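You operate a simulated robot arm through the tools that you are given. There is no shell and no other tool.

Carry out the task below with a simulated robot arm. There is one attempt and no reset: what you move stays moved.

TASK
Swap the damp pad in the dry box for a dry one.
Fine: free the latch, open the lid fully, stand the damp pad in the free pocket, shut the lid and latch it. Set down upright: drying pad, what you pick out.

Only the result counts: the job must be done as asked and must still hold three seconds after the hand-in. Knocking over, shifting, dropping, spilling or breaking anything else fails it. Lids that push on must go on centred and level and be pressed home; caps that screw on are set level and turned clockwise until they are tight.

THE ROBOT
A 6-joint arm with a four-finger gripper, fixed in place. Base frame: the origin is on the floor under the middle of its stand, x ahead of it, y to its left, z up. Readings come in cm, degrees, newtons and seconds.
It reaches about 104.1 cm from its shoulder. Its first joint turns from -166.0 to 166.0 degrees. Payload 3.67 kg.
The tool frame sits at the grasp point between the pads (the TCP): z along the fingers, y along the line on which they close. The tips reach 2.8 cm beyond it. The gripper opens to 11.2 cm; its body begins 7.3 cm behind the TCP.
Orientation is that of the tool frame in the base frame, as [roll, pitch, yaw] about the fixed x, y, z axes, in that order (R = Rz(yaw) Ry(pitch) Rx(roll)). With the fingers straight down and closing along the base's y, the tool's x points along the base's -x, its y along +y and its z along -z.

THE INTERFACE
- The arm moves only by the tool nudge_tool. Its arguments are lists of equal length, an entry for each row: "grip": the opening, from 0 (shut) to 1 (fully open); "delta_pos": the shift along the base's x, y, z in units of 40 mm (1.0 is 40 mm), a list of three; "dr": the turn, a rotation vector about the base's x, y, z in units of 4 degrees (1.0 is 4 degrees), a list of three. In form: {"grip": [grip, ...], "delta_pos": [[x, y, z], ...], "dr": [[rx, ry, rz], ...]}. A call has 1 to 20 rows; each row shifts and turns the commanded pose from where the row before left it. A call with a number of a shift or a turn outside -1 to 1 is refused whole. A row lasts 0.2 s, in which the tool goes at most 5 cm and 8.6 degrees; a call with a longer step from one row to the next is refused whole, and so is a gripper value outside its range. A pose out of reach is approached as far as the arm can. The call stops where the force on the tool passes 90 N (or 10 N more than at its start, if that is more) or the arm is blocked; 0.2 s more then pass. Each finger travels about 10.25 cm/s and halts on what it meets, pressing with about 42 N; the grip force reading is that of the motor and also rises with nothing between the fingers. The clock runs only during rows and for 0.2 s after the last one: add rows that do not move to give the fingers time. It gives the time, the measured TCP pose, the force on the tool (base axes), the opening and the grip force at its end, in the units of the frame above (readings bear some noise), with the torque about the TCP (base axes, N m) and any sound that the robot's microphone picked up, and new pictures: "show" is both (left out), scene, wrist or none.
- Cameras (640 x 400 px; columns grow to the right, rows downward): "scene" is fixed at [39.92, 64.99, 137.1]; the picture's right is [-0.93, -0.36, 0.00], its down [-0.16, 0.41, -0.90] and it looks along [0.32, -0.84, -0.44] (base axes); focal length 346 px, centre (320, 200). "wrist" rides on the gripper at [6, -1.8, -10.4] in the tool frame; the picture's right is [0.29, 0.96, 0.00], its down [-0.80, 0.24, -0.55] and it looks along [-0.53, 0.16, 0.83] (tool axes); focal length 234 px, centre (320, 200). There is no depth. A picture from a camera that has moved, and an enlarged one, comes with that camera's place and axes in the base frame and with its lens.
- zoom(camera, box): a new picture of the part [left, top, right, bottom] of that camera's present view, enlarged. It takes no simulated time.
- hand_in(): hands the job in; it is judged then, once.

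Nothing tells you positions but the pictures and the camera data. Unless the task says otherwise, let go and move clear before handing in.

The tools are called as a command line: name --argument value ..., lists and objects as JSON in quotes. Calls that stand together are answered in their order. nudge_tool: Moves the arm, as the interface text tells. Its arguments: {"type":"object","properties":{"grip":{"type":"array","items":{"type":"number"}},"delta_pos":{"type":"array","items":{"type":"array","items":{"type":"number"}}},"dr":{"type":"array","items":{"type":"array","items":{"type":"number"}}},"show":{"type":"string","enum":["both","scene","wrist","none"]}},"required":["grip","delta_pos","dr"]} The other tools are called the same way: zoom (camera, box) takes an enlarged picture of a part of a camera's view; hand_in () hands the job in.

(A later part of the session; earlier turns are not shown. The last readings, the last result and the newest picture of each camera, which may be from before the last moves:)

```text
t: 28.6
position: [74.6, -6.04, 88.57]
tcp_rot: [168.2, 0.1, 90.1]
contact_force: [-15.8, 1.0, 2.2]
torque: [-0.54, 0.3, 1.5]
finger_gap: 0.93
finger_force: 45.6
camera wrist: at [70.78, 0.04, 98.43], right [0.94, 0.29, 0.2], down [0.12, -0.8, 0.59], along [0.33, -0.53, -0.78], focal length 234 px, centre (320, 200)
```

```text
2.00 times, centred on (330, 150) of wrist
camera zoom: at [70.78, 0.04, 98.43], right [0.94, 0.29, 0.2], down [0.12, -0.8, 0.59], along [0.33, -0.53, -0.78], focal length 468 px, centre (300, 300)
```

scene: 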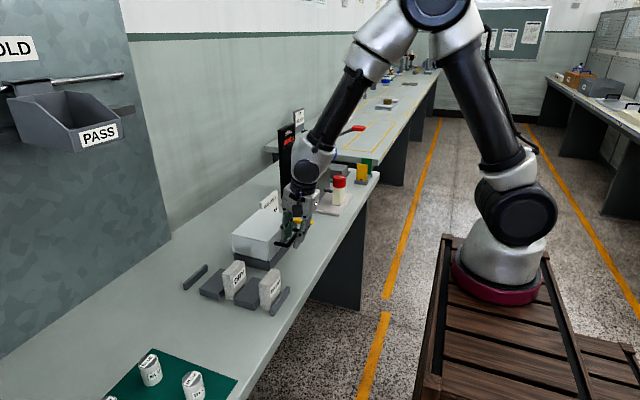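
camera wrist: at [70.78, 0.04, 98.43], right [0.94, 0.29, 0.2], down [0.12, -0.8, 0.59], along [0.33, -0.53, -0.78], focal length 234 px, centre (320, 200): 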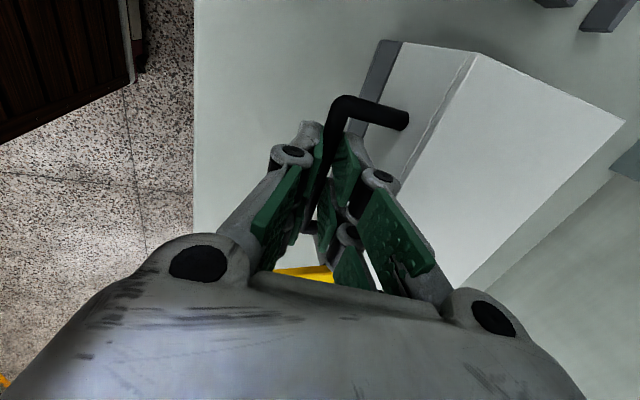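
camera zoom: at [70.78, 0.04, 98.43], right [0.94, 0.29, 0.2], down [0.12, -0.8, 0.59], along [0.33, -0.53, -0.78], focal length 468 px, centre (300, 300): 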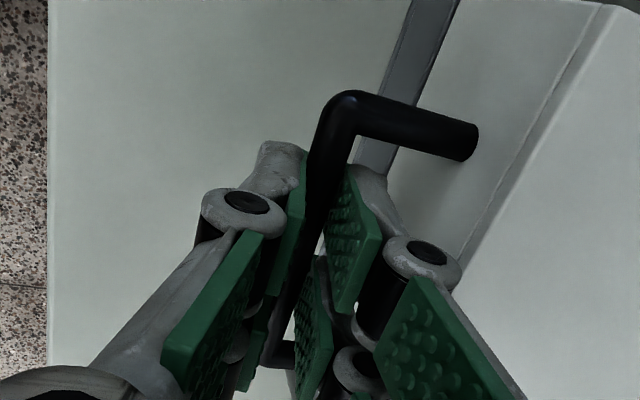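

The bar is gripped (gap 0.93 cm). I'll relieve the small side force and start lifting the lid along its arc, checking force as I go.

nudge_tool --grip '[0.03, 0.03, 0.03, 0.03, 0.03]' --delta_pos '[[-0.07, 0, 0], [0.05, 0, 0.15], [0.05, 0, 0.16], [0.06, 0, 0.16], [0, 0, 0]]' --dr '[[0, 0, 0], [0, 0, 0], [0, 0, 0], [0, 0, 0], [0, 0, 0]]'

zoom --camera "scene" --box '[225, 165, 335, 275]'

```text
t: 29.8
position: [75.18, -5.99, 90.5]
tcp_rot: [168.0, 0.1, 90.1]
contact_force: [0.3, -5.4, -0.9]
torque: [-0.57, -0.01, 1.38]
finger_gap: 0.96
finger_force: 44.8
camera wrist: at [71.23, 0.04, 100.33], right [0.94, 0.29, 0.2], down [0.12, -0.8, 0.59], along [0.33, -0.53, -0.78], focal length 234 px, centre (320, 200)
```

scene: 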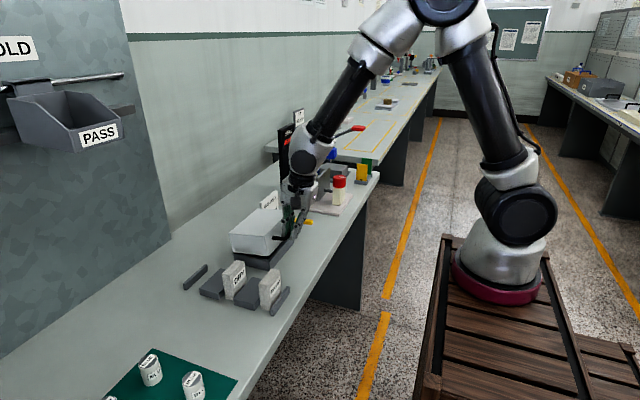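
wrist: 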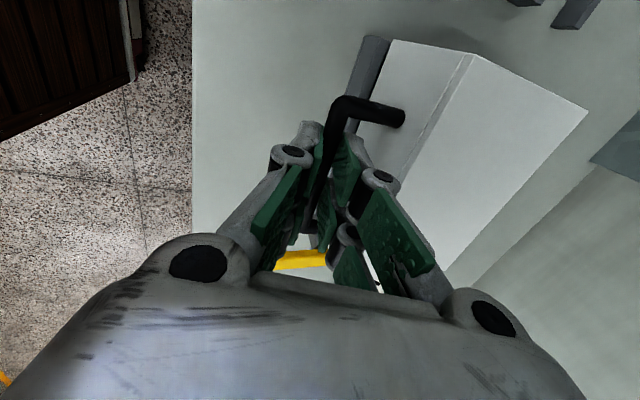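

```text
3.64 times, centred on (280, 220) of scene
camera zoom: at [39.92, 64.99, 137.1], right [-0.93, -0.36, 0.0], down [-0.16, 0.41, -0.9], along [0.32, -0.84, -0.44], focal length 1259 px, centre (466, 127)
```

zoom: 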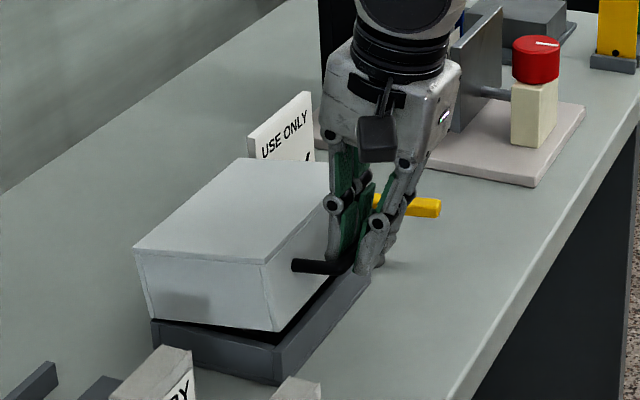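

The lid is lifting cleanly with almost no force. Continuing along the arc.

nudge_tool --grip '[0.03, 0.03, 0.03, 0.03, 0.03, 0.03]' --delta_pos '[[0.12, 0, 0.27], [0.158, 0, 0.285], [0.183, 0, 0.272], [0.205, 0, 0.255], [0.228, 0, 0.235], [0, 0, 0]]' --dr '[[0, 0, 0], [0, 0, 0], [0, 0, 0], [0, 0, 0], [0, 0, 0], [0, 0, 0]]'

zoom --camera "scene" --box '[225, 165, 335, 275]'

```text
t: 31.2
position: [78.91, -5.97, 95.95]
tcp_rot: [167.9, 0.1, 90.1]
contact_force: [-29.4, -5.3, 28.5]
torque: [-0.23, 0.3, 1.26]
finger_gap: 0.9
finger_force: 45.1
camera wrist: at [74.81, 0.1, 105.8], right [0.94, 0.29, 0.2], down [0.12, -0.8, 0.59], along [0.33, -0.53, -0.78], focal length 234 px, centre (320, 200)
```

scene: 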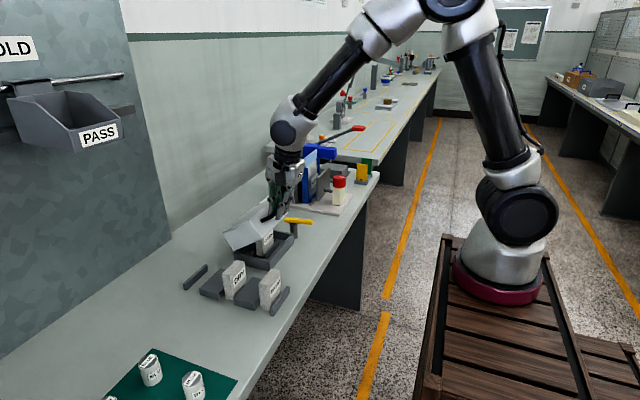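
wrist: 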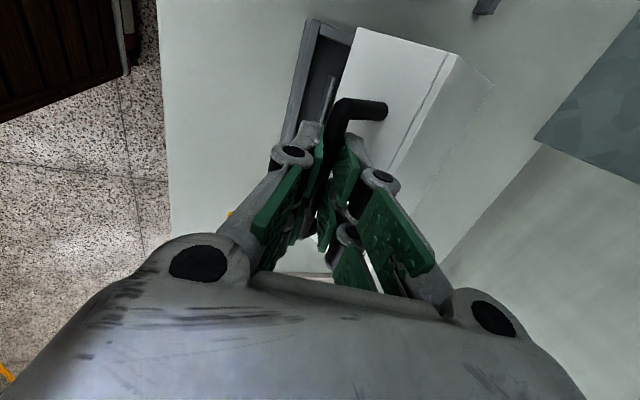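

```text
3.64 times, centred on (280, 220) of scene
camera zoom: at [39.92, 64.99, 137.1], right [-0.93, -0.36, 0.0], down [-0.16, 0.41, -0.9], along [0.32, -0.84, -0.44], focal length 1259 px, centre (466, 127)
```

zoom: 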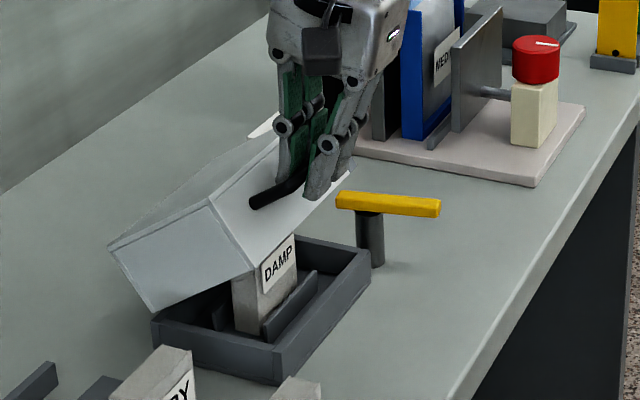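

Good: the lid is ~30° open and the DAMP pad inside is visible. The radial force shows the true arc is wider than my estimate, so I'll ease outward to relieve it.

nudge_tool --grip '[0.03, 0.03]' --delta_pos '[[-0.1, 0, 0.1], [0, 0, 0]]' --dr '[[0, 0, 0], [0, 0, 0]]' --show "none"

```text
t: 31.8
position: [78.78, -5.85, 96.03]
tcp_rot: [168.0, 0.0, 90.1]
contact_force: [28.1, -14.7, -26.1]
torque: [-0.33, -0.23, 1.05]
finger_gap: 0.96
finger_force: 45.2
```

The equilibrium lies midway, which refines the hinge to about (89.1, 83.8). I'll loosen the grip very slightly so the bar can slide and roll, and continue along the refined arc.

nudge_tool --grip '[0.03, 0.1, 0.1, 0.1, 0.1, 0.1, 0.1]' --delta_pos '[[0.05, 0, -0.05], [0, 0, 0], [0.246, 0, 0.21], [0.258, 0, 0.185], [0.275, 0, 0.16], [0.288, 0, 0.138], [0, 0, 0]]' --dr '[[0, 0, 0], [0, 0, 0], [0, 0, 0], [0, 0, 0], [0, 0, 0], [0, 0, 0], [0, 0, 0]]'

zoom --camera "scene" --box '[225, 155, 335, 265]'

```text
t: 33.4
position: [82.81, -5.93, 98.61]
tcp_rot: [168.1, 0.1, 90.1]
contact_force: [0.5, -1.1, -0.4]
torque: [-0.02, 0.04, 0.0]
finger_gap: 1.14
finger_force: 0.5
camera wrist: at [78.96, 0.1, 108.59], right [0.94, 0.29, 0.2], down [0.12, -0.8, 0.59], along [0.33, -0.53, -0.78], focal length 234 px, centre (320, 200)
```

scene: 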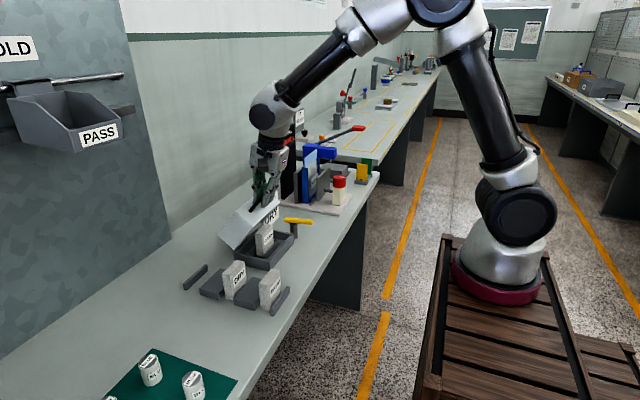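
wrist: 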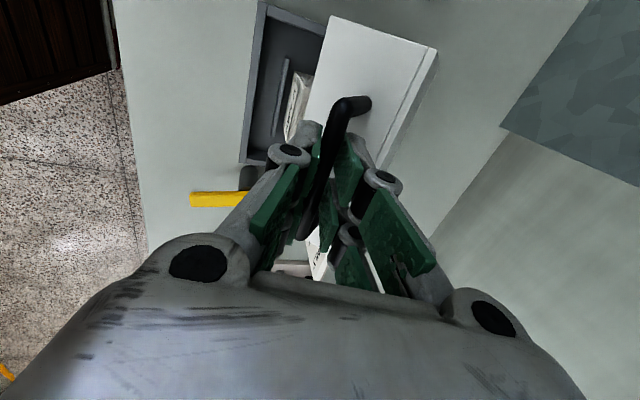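

```text
3.64 times, centred on (280, 210) of scene
camera zoom: at [39.92, 64.99, 137.1], right [-0.93, -0.36, 0.0], down [-0.16, 0.41, -0.9], along [0.32, -0.84, -0.44], focal length 1259 px, centre (466, 164)
```

zoom: 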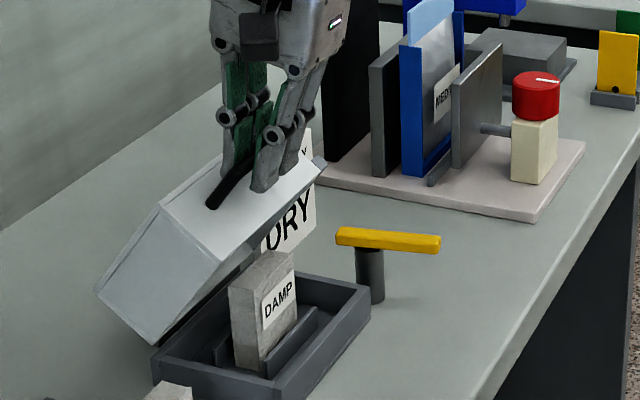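

The lid is past 50° with essentially zero force. Continuing.

nudge_tool --grip '[0.1, 0.1, 0.1, 0.1, 0.1, 0.1, 0.1]' --delta_pos '[[0.298, 0, 0.12], [0.305, 0, 0.085], [0.312, 0, 0.057], [0.317, 0, 0.03], [0.317, 0, 0.003], [0.317, 0, -0.025], [0, 0, 0]]' --dr '[[0, 0, 0], [0, 0, 0], [0, 0, 0], [0, 0, 0], [0, 0, 0], [0, 0, 0], [0, 0, 0]]'

zoom --camera "scene" --box '[225, 155, 335, 265]'

```text
t: 35.0
position: [90.39, -5.92, 99.82]
tcp_rot: [168.0, 0.1, 90.2]
contact_force: [0.3, 0.0, 0.0]
torque: [0.02, -0.01, -0.03]
finger_gap: 1.11
finger_force: 0.0
camera wrist: at [86.49, 0.1, 109.75], right [0.94, 0.29, 0.2], down [0.12, -0.8, 0.59], along [0.33, -0.53, -0.78], focal length 234 px, centre (320, 200)
```

scene: 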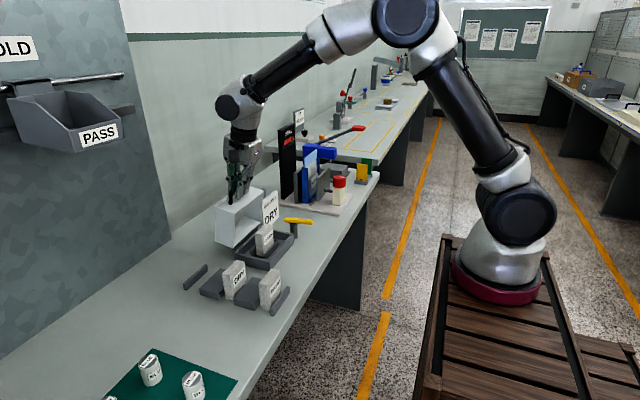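
wrist: 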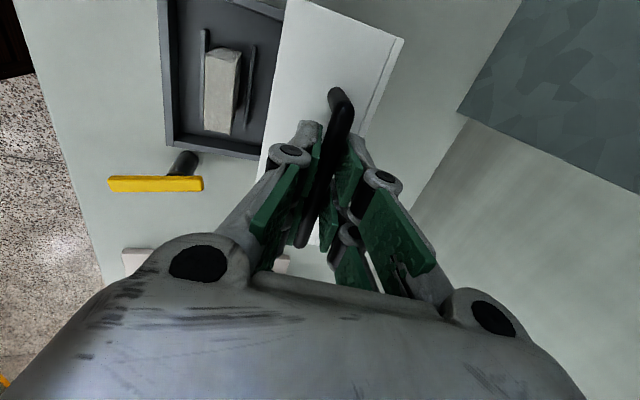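

```text
3.64 times, centred on (280, 210) of scene
camera zoom: at [39.92, 64.99, 137.1], right [-0.93, -0.36, 0.0], down [-0.16, 0.41, -0.9], along [0.32, -0.84, -0.44], focal length 1259 px, centre (466, 164)
```

zoom: 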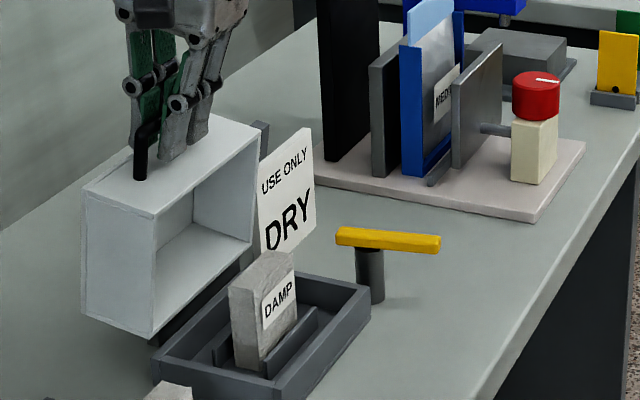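

nudge_tool --grip '[0.1, 0.1, 0.1, 0.1, 0.1]' --delta_pos '[[0.312, 0, -0.05], [0.307, 0, -0.08], [0.3, 0, -0.105], [0, 0, 0], [0, 0, 0]]' --dr '[[0, 0, 0], [0, 0, 0], [0, 0, 0], [0, 0, 0], [0, 0, 0]]' --show "scene"

zoom --camera "scene" --box '[215, 155, 325, 265]'

```text
t: 36.2
position: [93.99, -6.03, 98.88]
tcp_rot: [168.3, 0.1, 90.1]
contact_force: [0.9, -0.1, -0.4]
torque: [-0.02, 0.01, -0.02]
finger_gap: 1.12
finger_force: 0.0
```

scene: 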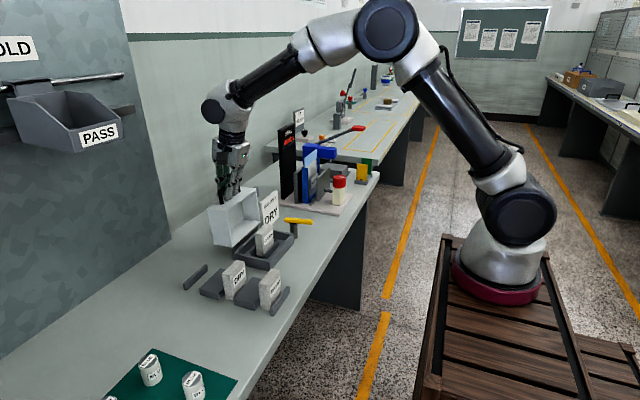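

```text
3.64 times, centred on (270, 210) of scene
camera zoom: at [39.92, 64.99, 137.1], right [-0.93, -0.36, 0.0], down [-0.16, 0.41, -0.9], along [0.32, -0.84, -0.44], focal length 1259 px, centre (502, 164)
```

zoom: 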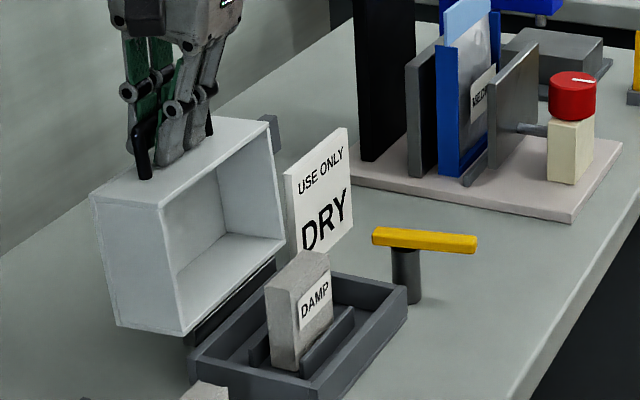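

nudge_tool --grip '[0.1, 0.1, 0.1, 0.1]' --delta_pos '[[0.29, 0, -0.12], [0.28, 0, -0.14], [0, 0, 0], [0, 0, 0]]' --dr '[[0, 0, 0], [0, 0, 0], [0, 0, 0], [0, 0, 0]]' --show "none"

zoom --camera "scene" --box '[200, 155, 310, 265]'

```text
t: 37.2
position: [96.17, -5.85, 97.88]
tcp_rot: [168.1, 0.1, 90.1]
contact_force: [0.6, 0.5, 0.4]
torque: [0.04, 0.03, -0.03]
finger_gap: 1.11
finger_force: 0.0
```

```text
3.64 times, centred on (255, 210) of scene
camera zoom: at [39.92, 64.99, 137.1], right [-0.93, -0.36, 0.0], down [-0.16, 0.41, -0.9], along [0.32, -0.84, -0.44], focal length 1259 px, centre (556, 164)
```

zoom: 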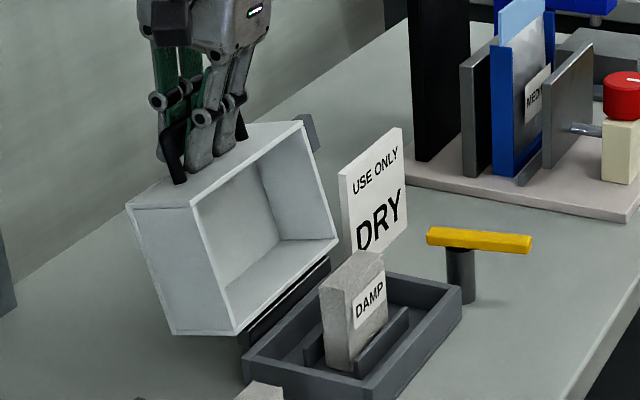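

nudge_tool --grip '[0.1, 0.1, 0.1, 0.1]' --delta_pos '[[0.27, 0, -0.17], [0.13, 0, -0.09], [0, 0, 0], [0, 0, 0]]' --dr '[[0, 0, 0], [0, 0, 0], [0, 0, 0], [0, 0, 0]]' --show "none"

zoom --camera "scene" --box '[200, 155, 310, 265]'

```text
t: 38.2
position: [97.74, -5.82, 97.59]
tcp_rot: [167.6, 0.1, 90.1]
contact_force: [-39.1, 4.3, 72.4]
torque: [0.05, 1.39, -0.43]
finger_gap: 1.94
finger_force: 7.5
```

```text
3.64 times, centred on (255, 210) of scene
camera zoom: at [39.92, 64.99, 137.1], right [-0.93, -0.36, 0.0], down [-0.16, 0.41, -0.9], along [0.32, -0.84, -0.44], focal length 1259 px, centre (556, 164)
```

zoom: 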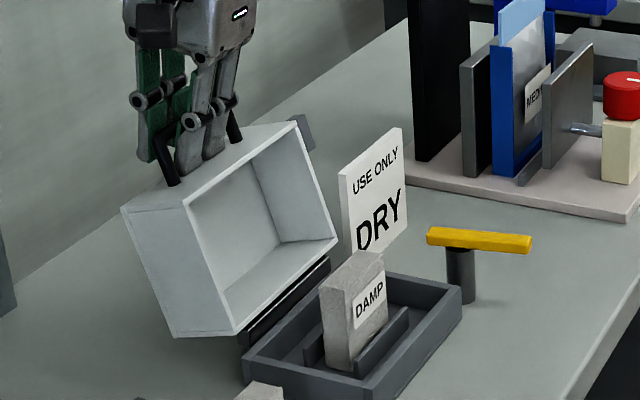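

The lid has reached its stop at about 110° (firm resistance). I'll relieve the load, open the fingers slightly, and withdraw straight up.

nudge_tool --grip '[0.12, 0.2, 0.28, 0.28, 0.28, 0.28, 0.28]' --delta_pos '[[-0.08, 0, 0.15], [0, 0, 0], [0, 0, 0], [-0.03, 0, 0.4], [-0.08, 0, 0.5], [-0.1, 0, 0.7], [0, 0, 0]]' --dr '[[0, 0, 0], [0, 0, 0], [0, 0, 0], [0, 0, 0], [0, 0, 0], [0, 0, 0], [0, 0, 0]]'

zoom --camera "scene" --box '[180, 155, 320, 295]'

```text
t: 39.8
position: [96.81, -5.92, 103.84]
tcp_rot: [168.1, 0.0, 90.1]
contact_force: [0.1, 0.0, -0.2]
torque: [-0.02, 0.04, 0.0]
finger_gap: 3.17
finger_force: 0.1
camera wrist: at [92.87, 0.17, 113.65], right [0.94, 0.29, 0.2], down [0.12, -0.8, 0.59], along [0.33, -0.53, -0.78], focal length 234 px, centre (320, 200)
```

scene: 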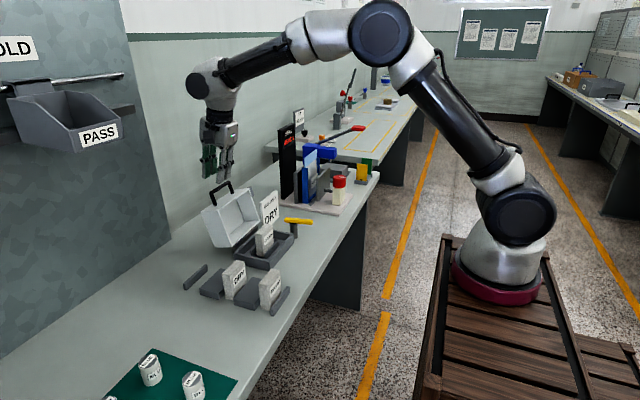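
wrist: 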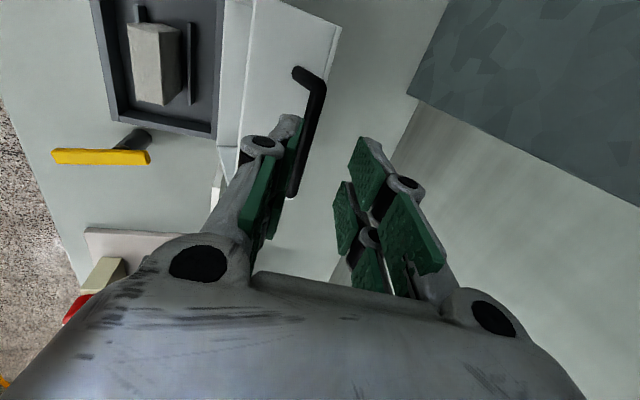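

```text
2.86 times, centred on (250, 225) of scene
camera zoom: at [39.92, 64.99, 137.1], right [-0.93, -0.36, 0.0], down [-0.16, 0.41, -0.9], along [0.32, -0.84, -0.44], focal length 989 px, centre (520, 129)
```

zoom: 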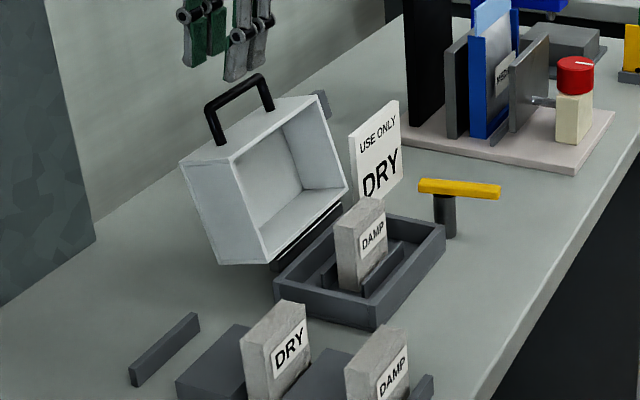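

The lid stays fully open by itself. Now I'll study the damp pad in the box and the rack pockets closely.

zoom --camera "scene" --box '[234, 200, 304, 275]'

zoom --camera "scene" --box '[175, 250, 295, 325]'

zoom --camera "wrist" --box '[90, 0, 230, 140]'

```text
5.33 times, centred on (269, 238) of scene
camera zoom: at [39.92, 64.99, 137.1], right [-0.93, -0.36, 0.0], down [-0.16, 0.41, -0.9], along [0.32, -0.84, -0.44], focal length 1846 px, centre (592, 0)
```

zoom: 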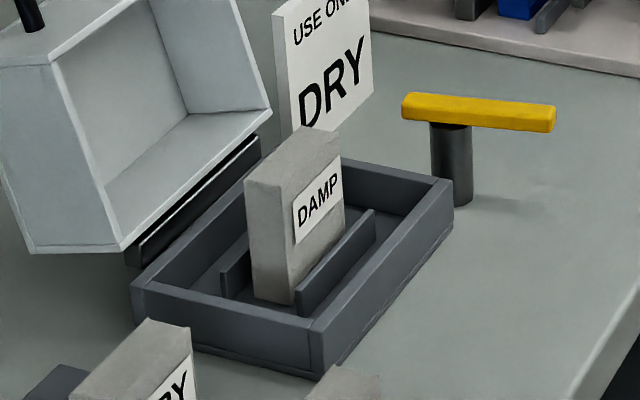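

```text
5.33 times, centred on (235, 288) of scene
camera zoom: at [39.92, 64.99, 137.1], right [-0.93, -0.36, 0.0], down [-0.16, 0.41, -0.9], along [0.32, -0.84, -0.44], focal length 1846 px, centre (773, -267)
```

zoom: 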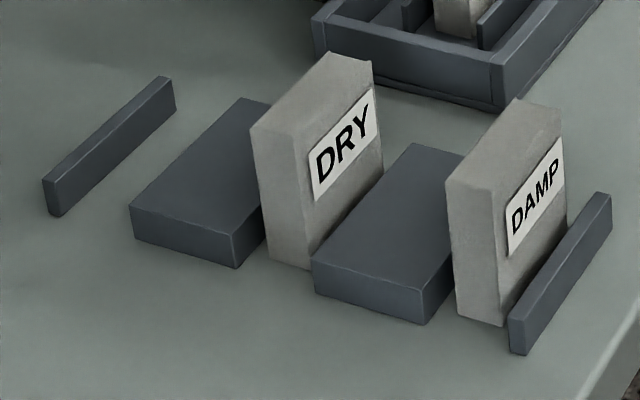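

```text
2.86 times, centred on (160, 70) of wrist
camera zoom: at [92.87, 0.17, 113.65], right [0.94, 0.29, 0.2], down [0.12, -0.8, 0.59], along [0.33, -0.53, -0.78], focal length 669 px, centre (777, 571)
```

zoom: 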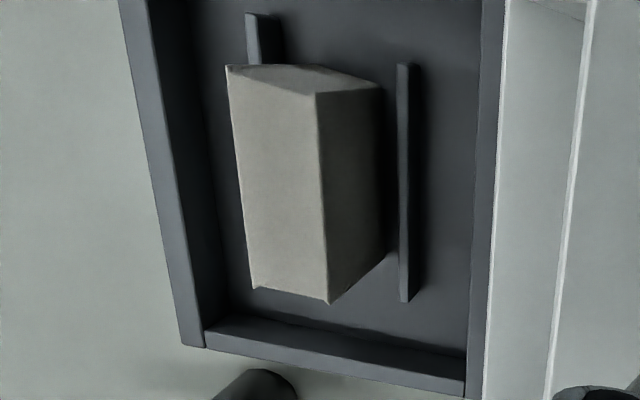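

The pad in the box is 2.2 (x) × 6 (y) × 7 cm, centred at about (84.1, -5.9). The free pocket is the +x one, centred near (91.9, 11.5) and about 4 cm wide. I'll bring the gripper vertical above the damp pad.

nudge_tool --grip '[0.42, 0.42, 0.42, 0.42, 0.42, 0.42, 0.42]' --delta_pos '[[-0.79, 0, 0], [-0.79, 0, 0], [-0.79, 0, 0], [-0.79, 0, 0], [0, 0, -0.9], [0, 0, -0.9], [0, 0, 0]]' --dr '[[0, 0.75, 0], [0, 0.75, 0], [0, 0.75, 0], [0, 0.73, 0], [0, 0, 0], [0, 0, 0], [0, 0, 0]]'

zoom --camera "wrist" --box '[220, 60, 440, 260]'

zoom --camera "scene" --box '[190, 155, 320, 285]'

```text
t: 41.4
position: [83.92, -6.12, 96.52]
tcp_rot: [-179.9, 0.1, 90.1]
contact_force: [-1.0, 0.7, -0.5]
torque: [0.0, -0.03, -0.04]
finger_gap: 4.7
finger_force: 0.0
camera wrist: at [82.17, -0.01, 107.04], right [0.96, 0.29, 0.0], down [0.24, -0.8, 0.56], along [0.16, -0.53, -0.83], focal length 234 px, centre (320, 200)
```

scene: 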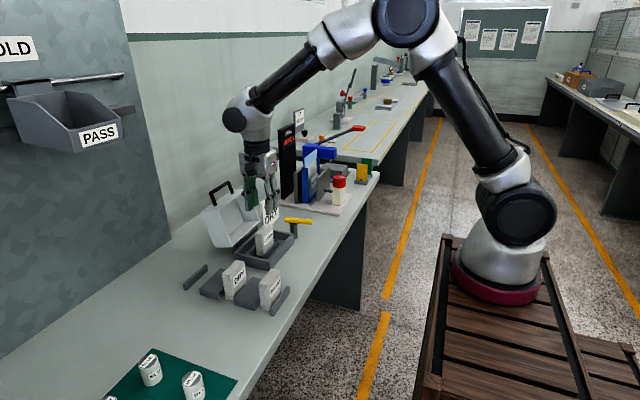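
wrist: 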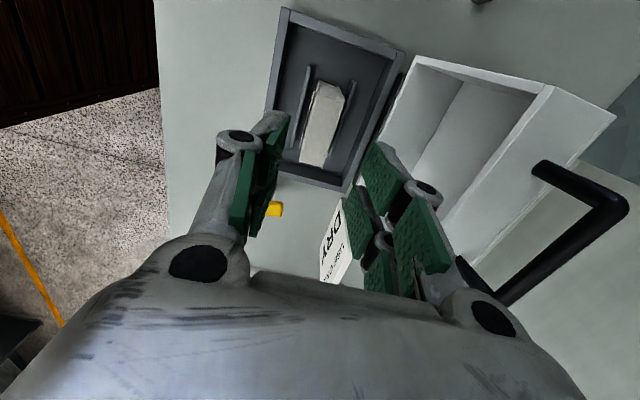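

```text
2.00 times, centred on (330, 160) of wrist
camera zoom: at [82.17, -0.01, 107.04], right [0.96, 0.29, 0.0], down [0.24, -0.8, 0.56], along [0.16, -0.53, -0.83], focal length 468 px, centre (300, 280)
```

zoom: 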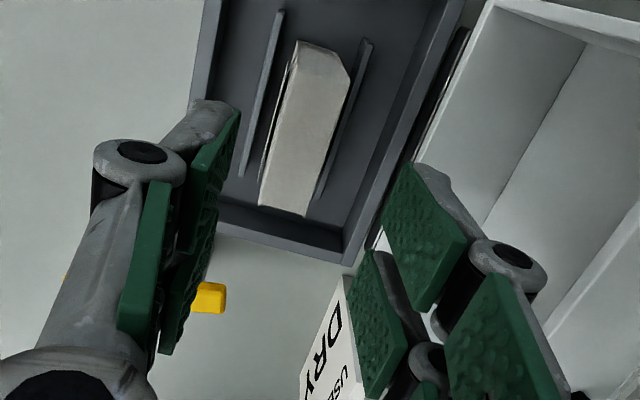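

```text
3.08 times, centred on (255, 220) of scene
camera zoom: at [39.92, 64.99, 137.1], right [-0.93, -0.36, 0.0], down [-0.16, 0.41, -0.9], along [0.32, -0.84, -0.44], focal length 1065 px, centre (520, 138)
```

zoom: 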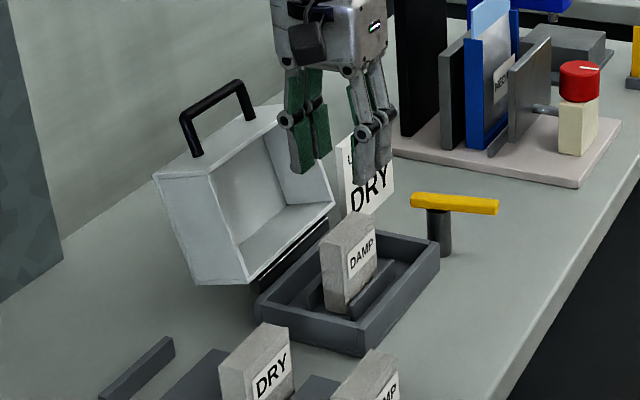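

The pad is centred between the fingers to within a few mm. Descending to grip height.

nudge_tool --grip '[0.42, 0.42, 0.42, 0.42, 0.42]' --delta_pos '[[0.03, 0.05, -0.6], [0, 0, -0.6], [0, 0, -0.6], [0, 0, -0.55], [0, 0, 0]]' --dr '[[0, 0, 0], [0, 0, 0], [0, 0, 0], [0, 0, 0], [0, 0, 0]]'

zoom --camera "wrist" --box '[220, 60, 440, 260]'

zoom --camera "scene" --box '[190, 155, 320, 285]'

```text
t: 42.6
position: [84.18, -5.84, 87.06]
tcp_rot: [-180.0, 0.0, 90.0]
contact_force: [0.9, -0.4, -0.6]
torque: [-0.01, 0.01, 0.01]
finger_gap: 4.73
finger_force: 0.0
camera wrist: at [82.44, 0.2, 97.57], right [0.96, 0.29, 0.0], down [0.24, -0.8, 0.56], along [0.16, -0.53, -0.83], focal length 234 px, centre (320, 200)
```

scene: 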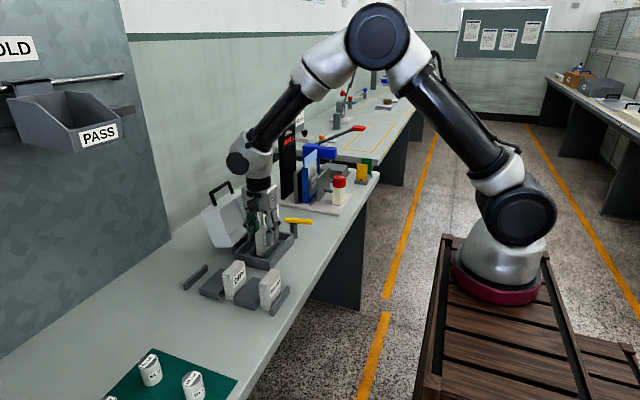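
wrist: 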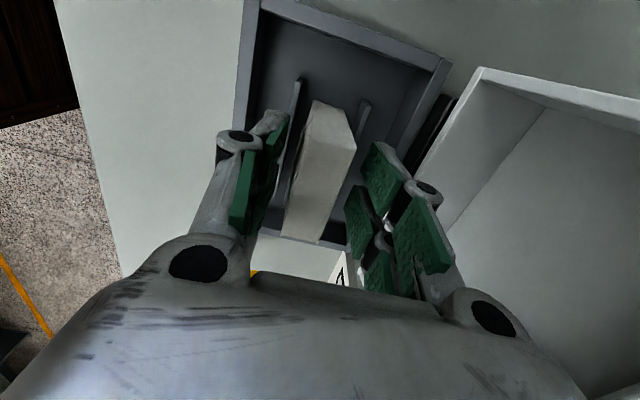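

```text
2.00 times, centred on (330, 160) of wrist
camera zoom: at [82.44, 0.2, 97.57], right [0.96, 0.29, 0.0], down [0.24, -0.8, 0.56], along [0.16, -0.53, -0.83], focal length 468 px, centre (300, 280)
```

zoom: 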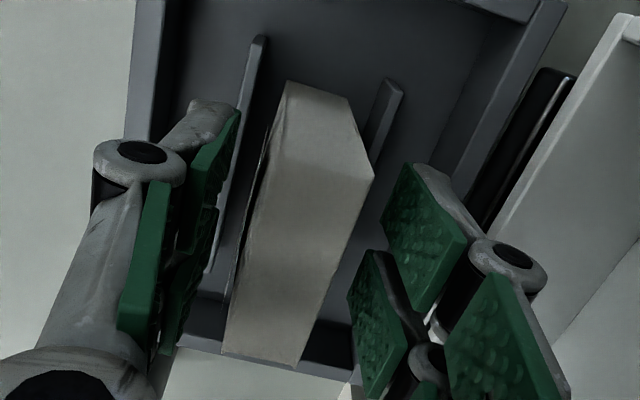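

```text
3.08 times, centred on (255, 220) of scene
camera zoom: at [39.92, 64.99, 137.1], right [-0.93, -0.36, 0.0], down [-0.16, 0.41, -0.9], along [0.32, -0.84, -0.44], focal length 1065 px, centre (520, 138)
```

zoom: 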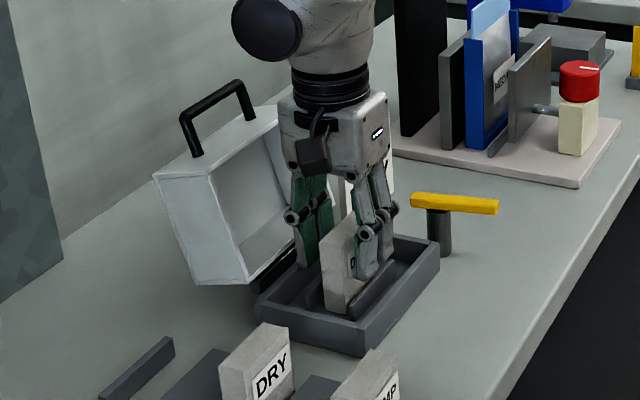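

nudge_tool --grip '[0.3, 0.22, 0.17, 0.13, 0.13, 0.13]' --delta_pos '[[0, 0, 0], [0, 0, 0], [0, 0, 0], [0, 0, 0], [0, 0, 0], [0, 0, 0]]' --dr '[[0, 0, 0], [0, 0, 0], [0, 0, 0], [0, 0, 0], [0, 0, 0], [0, 0, 0]]' --show "wrist"

```text
t: 44.0
position: [84.25, -5.77, 87.02]
tcp_rot: [-180.0, 0.1, 90.1]
contact_force: [0.4, 0.9, 0.3]
torque: [-0.02, -0.01, -0.04]
finger_gap: 2.51
finger_force: 42.1
camera wrist: at [82.44, 0.2, 97.58], right [0.96, 0.29, 0.0], down [0.24, -0.8, 0.56], along [0.16, -0.53, -0.83], focal length 234 px, centre (320, 200)
```

wrist: 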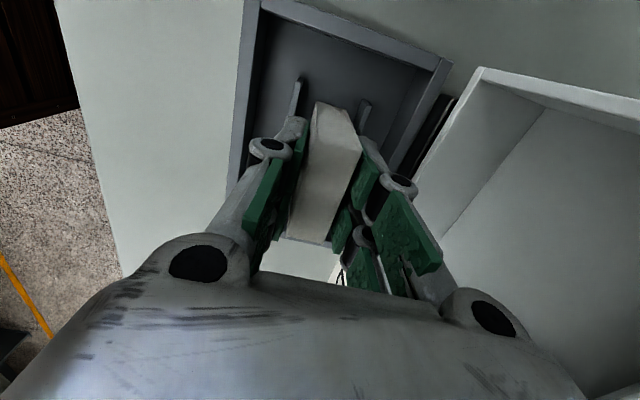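

Gripped (thickness 2.5 cm). Lifting straight up out of the box.

nudge_tool --grip '[0.13, 0.13, 0.13, 0.13, 0.13]' --delta_pos '[[0, 0, 0.4], [0, 0, 0.8], [0, 0, 0.8], [0, 0, 0.8], [0, 0, 0]]' --dr '[[0, 0, 0], [0, 0, 0], [0, 0, 0], [0, 0, 0], [0, 0, 0]]'

zoom --camera "scene" --box '[190, 155, 320, 285]'

```text
t: 45.2
position: [84.43, -5.87, 98.42]
tcp_rot: [-179.9, 0.1, 90.1]
contact_force: [-1.4, -0.1, -1.5]
torque: [0.0, 0.04, 0.0]
finger_gap: 2.52
finger_force: 42.1
camera wrist: at [82.54, 0.26, 108.9], right [0.96, 0.29, 0.0], down [0.24, -0.8, 0.56], along [0.16, -0.53, -0.83], focal length 234 px, centre (320, 200)
```

scene: 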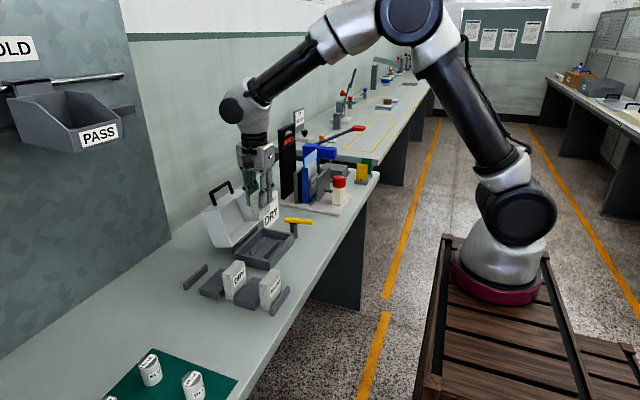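
wrist: 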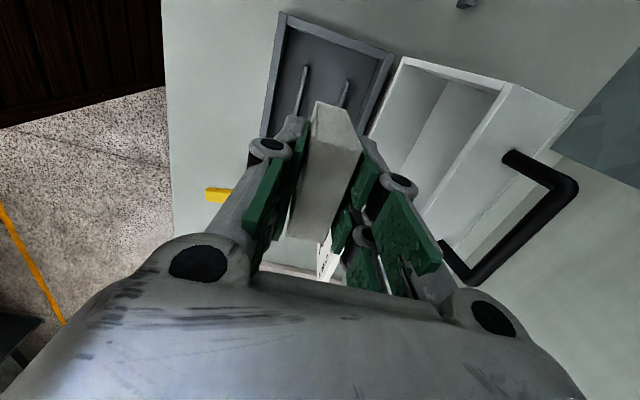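

```text
3.08 times, centred on (255, 220) of scene
camera zoom: at [39.92, 64.99, 137.1], right [-0.93, -0.36, 0.0], down [-0.16, 0.41, -0.9], along [0.32, -0.84, -0.44], focal length 1065 px, centre (520, 138)
```

zoom: 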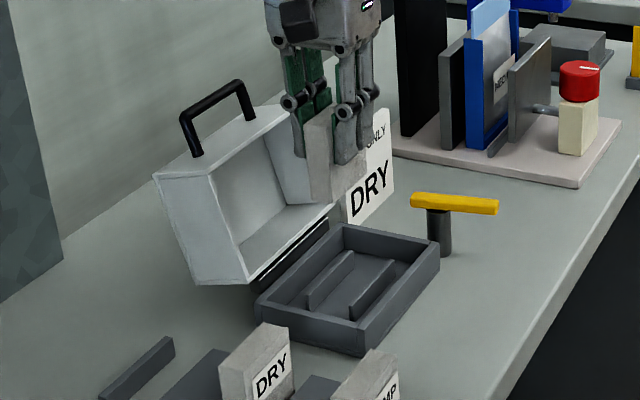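

The damp pad is out. I'll move +y (clear of the lid) toward the rack and then inspect the free pocket from above.

nudge_tool --grip '[0.13, 0.13, 0.13, 0.13, 0.13, 0.13, 0.13, 0.13]' --delta_pos '[[0, 0.7, 0.1], [0, 0.9, 0], [0, 0.9, 0], [0, 0.9, 0], [0, 0.92, 0], [0.5, 0, 0], [0.5, 0, 0], [0, 0, 0]]' --dr '[[0, 0, 0], [0, 0, 0], [0, 0, 0], [0, 0, 0], [0, 0, 0], [0, 0, 0], [0, 0, 0], [0, 0, 0]]'

zoom --camera "scene" --box '[160, 190, 300, 330]'

zoom --camera "wrist" --box '[180, 50, 480, 260]'

```text
t: 47.0
position: [88.12, 11.8, 98.94]
tcp_rot: [179.9, 0.1, 90.1]
contact_force: [-0.1, -1.2, -0.4]
torque: [0.0, 0.02, -0.04]
finger_gap: 2.53
finger_force: 41.8
camera wrist: at [86.37, 17.73, 109.31], right [0.96, 0.29, 0.0], down [0.24, -0.8, 0.56], along [0.16, -0.53, -0.83], focal length 234 px, centre (320, 200)
```

scene: 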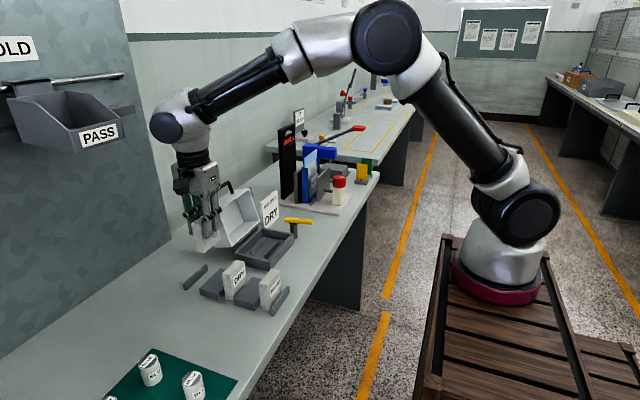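
wrist: 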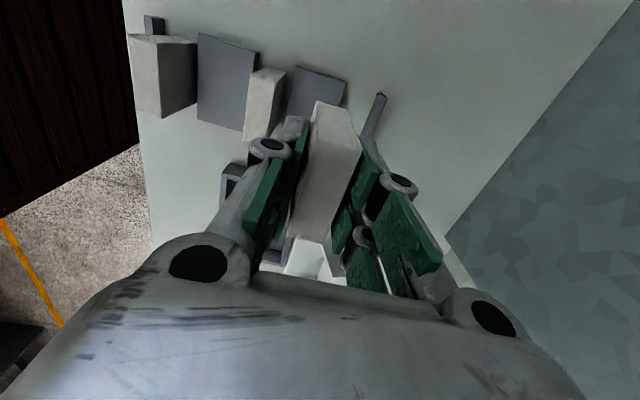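

```text
2.86 times, centred on (230, 260) of scene
camera zoom: at [39.92, 64.99, 137.1], right [-0.93, -0.36, 0.0], down [-0.16, 0.41, -0.9], along [0.32, -0.84, -0.44], focal length 989 px, centre (577, 29)
```

zoom: 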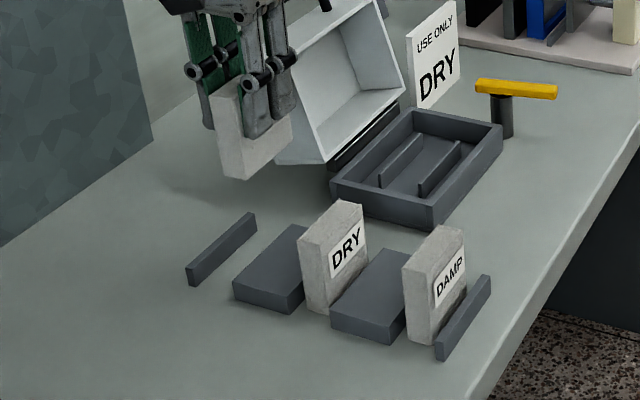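

```text
1.90 times, centred on (330, 155) of wrist
camera zoom: at [86.37, 17.73, 109.31], right [0.96, 0.29, 0.0], down [0.24, -0.8, 0.56], along [0.16, -0.53, -0.83], focal length 446 px, centre (301, 286)
```

zoom: 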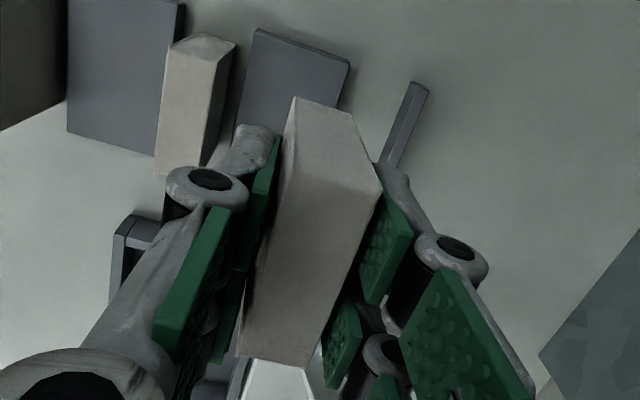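

zoom --camera "wrist" --box '[330, 80, 400, 140]'

zoom --camera "scene" --box '[178, 258, 238, 303]'

```text
6.67 times, centred on (365, 110) of wrist
camera zoom: at [86.37, 17.73, 109.31], right [0.96, 0.29, 0.0], down [0.24, -0.8, 0.56], along [0.16, -0.53, -0.83], focal length 1561 px, centre (20, 800)
```

zoom: 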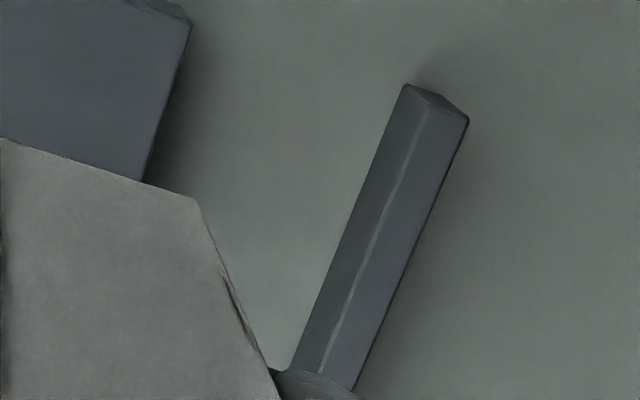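

```text
8.89 times, centred on (208, 280) of scene
camera zoom: at [39.92, 64.99, 137.1], right [-0.93, -0.36, 0.0], down [-0.16, 0.41, -0.9], along [0.32, -0.84, -0.44], focal length 3077 px, centre (1316, -516)
```

zoom: 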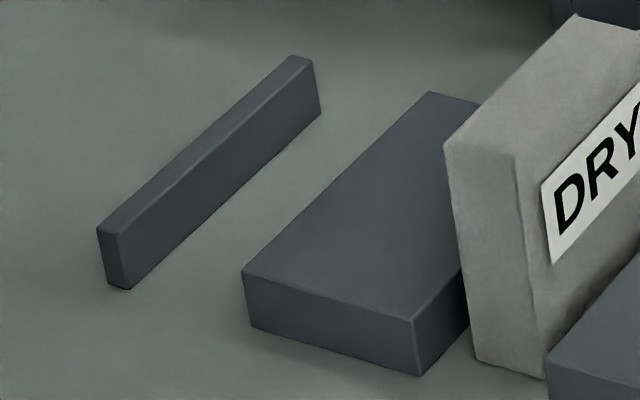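

The free pocket spans x 89.9–94.0 (centre 91.95), y centre ~11.3. I'll line up and descend most of the way.

nudge_tool --grip '[0.13, 0.13, 0.13, 0.13, 0.13, 0.13, 0.13]' --delta_pos '[[0.5, -0.05, 0], [0.45, -0.05, 0], [0, 0, -0.7], [0, 0, -0.7], [0, 0, -0.7], [0, 0, -0.4], [0, 0, 0]]' --dr '[[0, 0, 0], [0, 0, 0], [0, 0, 0], [0, 0, 0], [0, 0, 0], [0, 0, 0], [0, 0, 0]]'

zoom --camera "scene" --box '[160, 230, 260, 310]'

zoom --camera "wrist" --box '[230, 70, 430, 250]'

```text
t: 48.6
position: [91.91, 11.21, 88.63]
tcp_rot: [180.0, 0.1, 90.1]
contact_force: [0.6, -1.0, 0.3]
torque: [-0.04, 0.01, -0.04]
finger_gap: 2.54
finger_force: 42.0
camera wrist: at [90.2, 17.22, 99.13], right [0.96, 0.29, 0.0], down [0.24, -0.8, 0.56], along [0.16, -0.53, -0.83], focal length 234 px, centre (320, 200)
```

scene: 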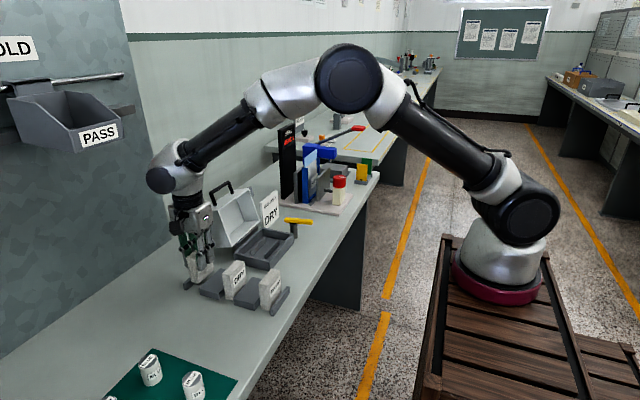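
wrist: 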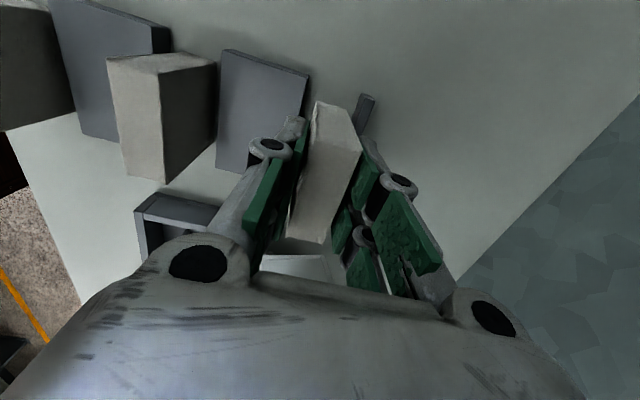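

```text
5.00 times, centred on (210, 270) of scene
camera zoom: at [39.92, 64.99, 137.1], right [-0.93, -0.36, 0.0], down [-0.16, 0.41, -0.9], along [0.32, -0.84, -0.44], focal length 1731 px, centre (870, -150)
```

zoom: 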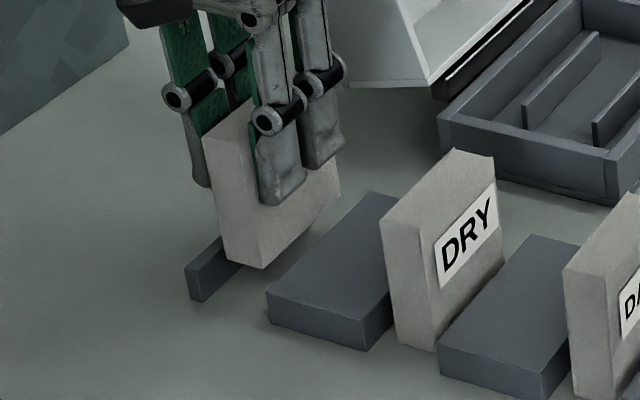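

```text
2.22 times, centred on (330, 160) of wrist
camera zoom: at [90.2, 17.22, 99.13], right [0.96, 0.29, 0.0], down [0.24, -0.8, 0.56], along [0.16, -0.53, -0.83], focal length 520 px, centre (298, 289)
```

zoom: 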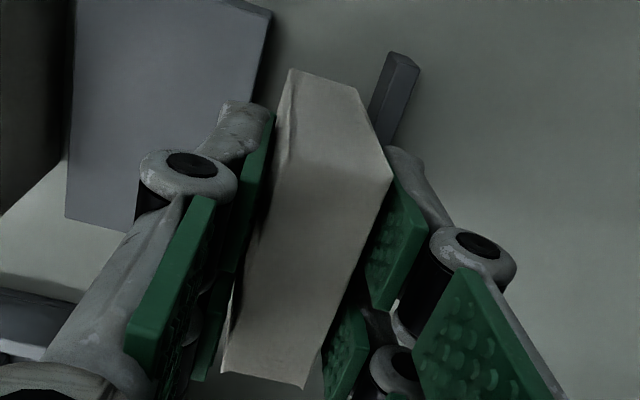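

The pad is right above the pocket with clearance on both sides. Lowering the last bit slowly.

nudge_tool --grip '[0.13, 0.13, 0.13, 0.13, 0.13]' --delta_pos '[[0.01, 0, -0.1], [0, 0, -0.1], [0, 0, -0.1], [0, 0, -0.06], [0, 0, 0]]' --dr '[[0, 0, 0], [0, 0, 0], [0, 0, 0], [0, 0, 0], [0, 0, 0]]' --show "none"

zoom --camera "scene" --box '[160, 230, 260, 310]'

```text
t: 49.8
position: [92.08, 11.11, 87.31]
tcp_rot: [-180.0, 0.1, 90.1]
contact_force: [0.2, -0.1, -0.9]
torque: [0.01, -0.01, 0.01]
finger_gap: 2.54
finger_force: 42.6
```

```text
5.00 times, centred on (210, 270) of scene
camera zoom: at [39.92, 64.99, 137.1], right [-0.93, -0.36, 0.0], down [-0.16, 0.41, -0.9], along [0.32, -0.84, -0.44], focal length 1731 px, centre (870, -150)
```

zoom: 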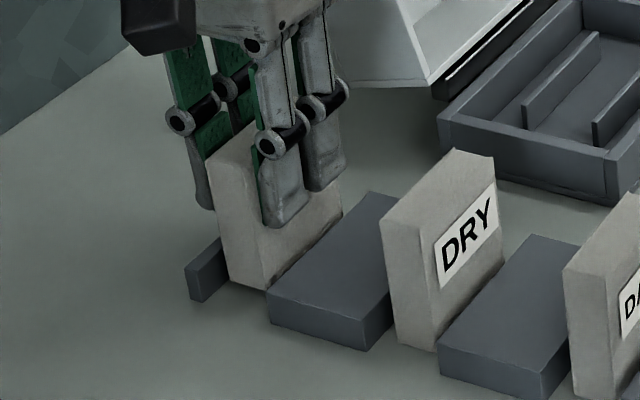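

nudge_tool --grip '[0.13, 0.13, 0.13, 0.13]' --delta_pos '[[0, 0, -0.04], [0, 0, -0.04], [0, 0, -0.03], [0, 0, 0]]' --dr '[[0, 0, 0], [0, 0, 0], [0, 0, 0], [0, 0, 0]]' --show "none"

```text
t: 50.8
position: [92.11, 11.09, 86.82]
tcp_rot: [180.0, 0.1, 90.1]
contact_force: [-0.9, 0.6, -0.7]
torque: [-0.02, 0.01, -0.02]
finger_gap: 2.52
finger_force: 42.1
```

nudge_tool --grip '[0.13, 0.13, 0.13]' --delta_pos '[[0, 0, -0.03], [0, 0, -0.03], [0, 0, 0]]' --dr '[[0, 0, 0], [0, 0, 0], [0, 0, 0]]' --show "none"

zoom --camera "scene" --box '[160, 230, 260, 310]'

```text
t: 51.6
position: [92.09, 11.13, 86.66]
tcp_rot: [179.9, 0.1, 90.1]
contact_force: [-0.6, -0.1, -1.1]
torque: [0.01, 0.02, 0.01]
finger_gap: 2.55
finger_force: 42.0
```

```text
5.00 times, centred on (210, 270) of scene
camera zoom: at [39.92, 64.99, 137.1], right [-0.93, -0.36, 0.0], down [-0.16, 0.41, -0.9], along [0.32, -0.84, -0.44], focal length 1731 px, centre (870, -150)
```

zoom: 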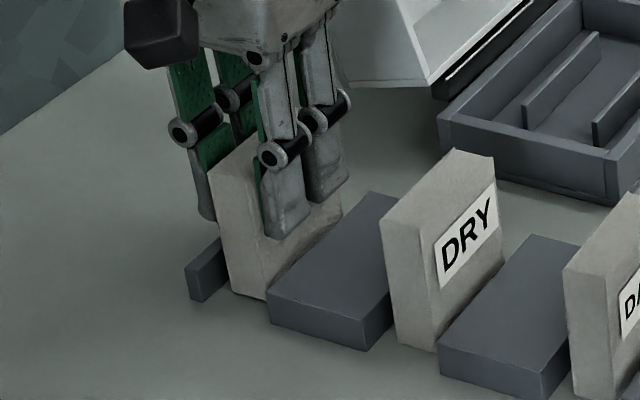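

nudge_tool --grip '[0.13, 0.13, 0.13]' --delta_pos '[[0, 0, -0.03], [0, 0, -0.03], [0, 0, 0]]' --dr '[[0, 0, 0], [0, 0, 0], [0, 0, 0]]' --show "none"

```text
t: 52.4
position: [92.11, 11.3, 86.37]
tcp_rot: [179.9, 0.1, 90.2]
contact_force: [-1.5, -0.6, 8.2]
torque: [-0.01, -0.01, -0.02]
finger_gap: 2.52
finger_force: 42.0
```

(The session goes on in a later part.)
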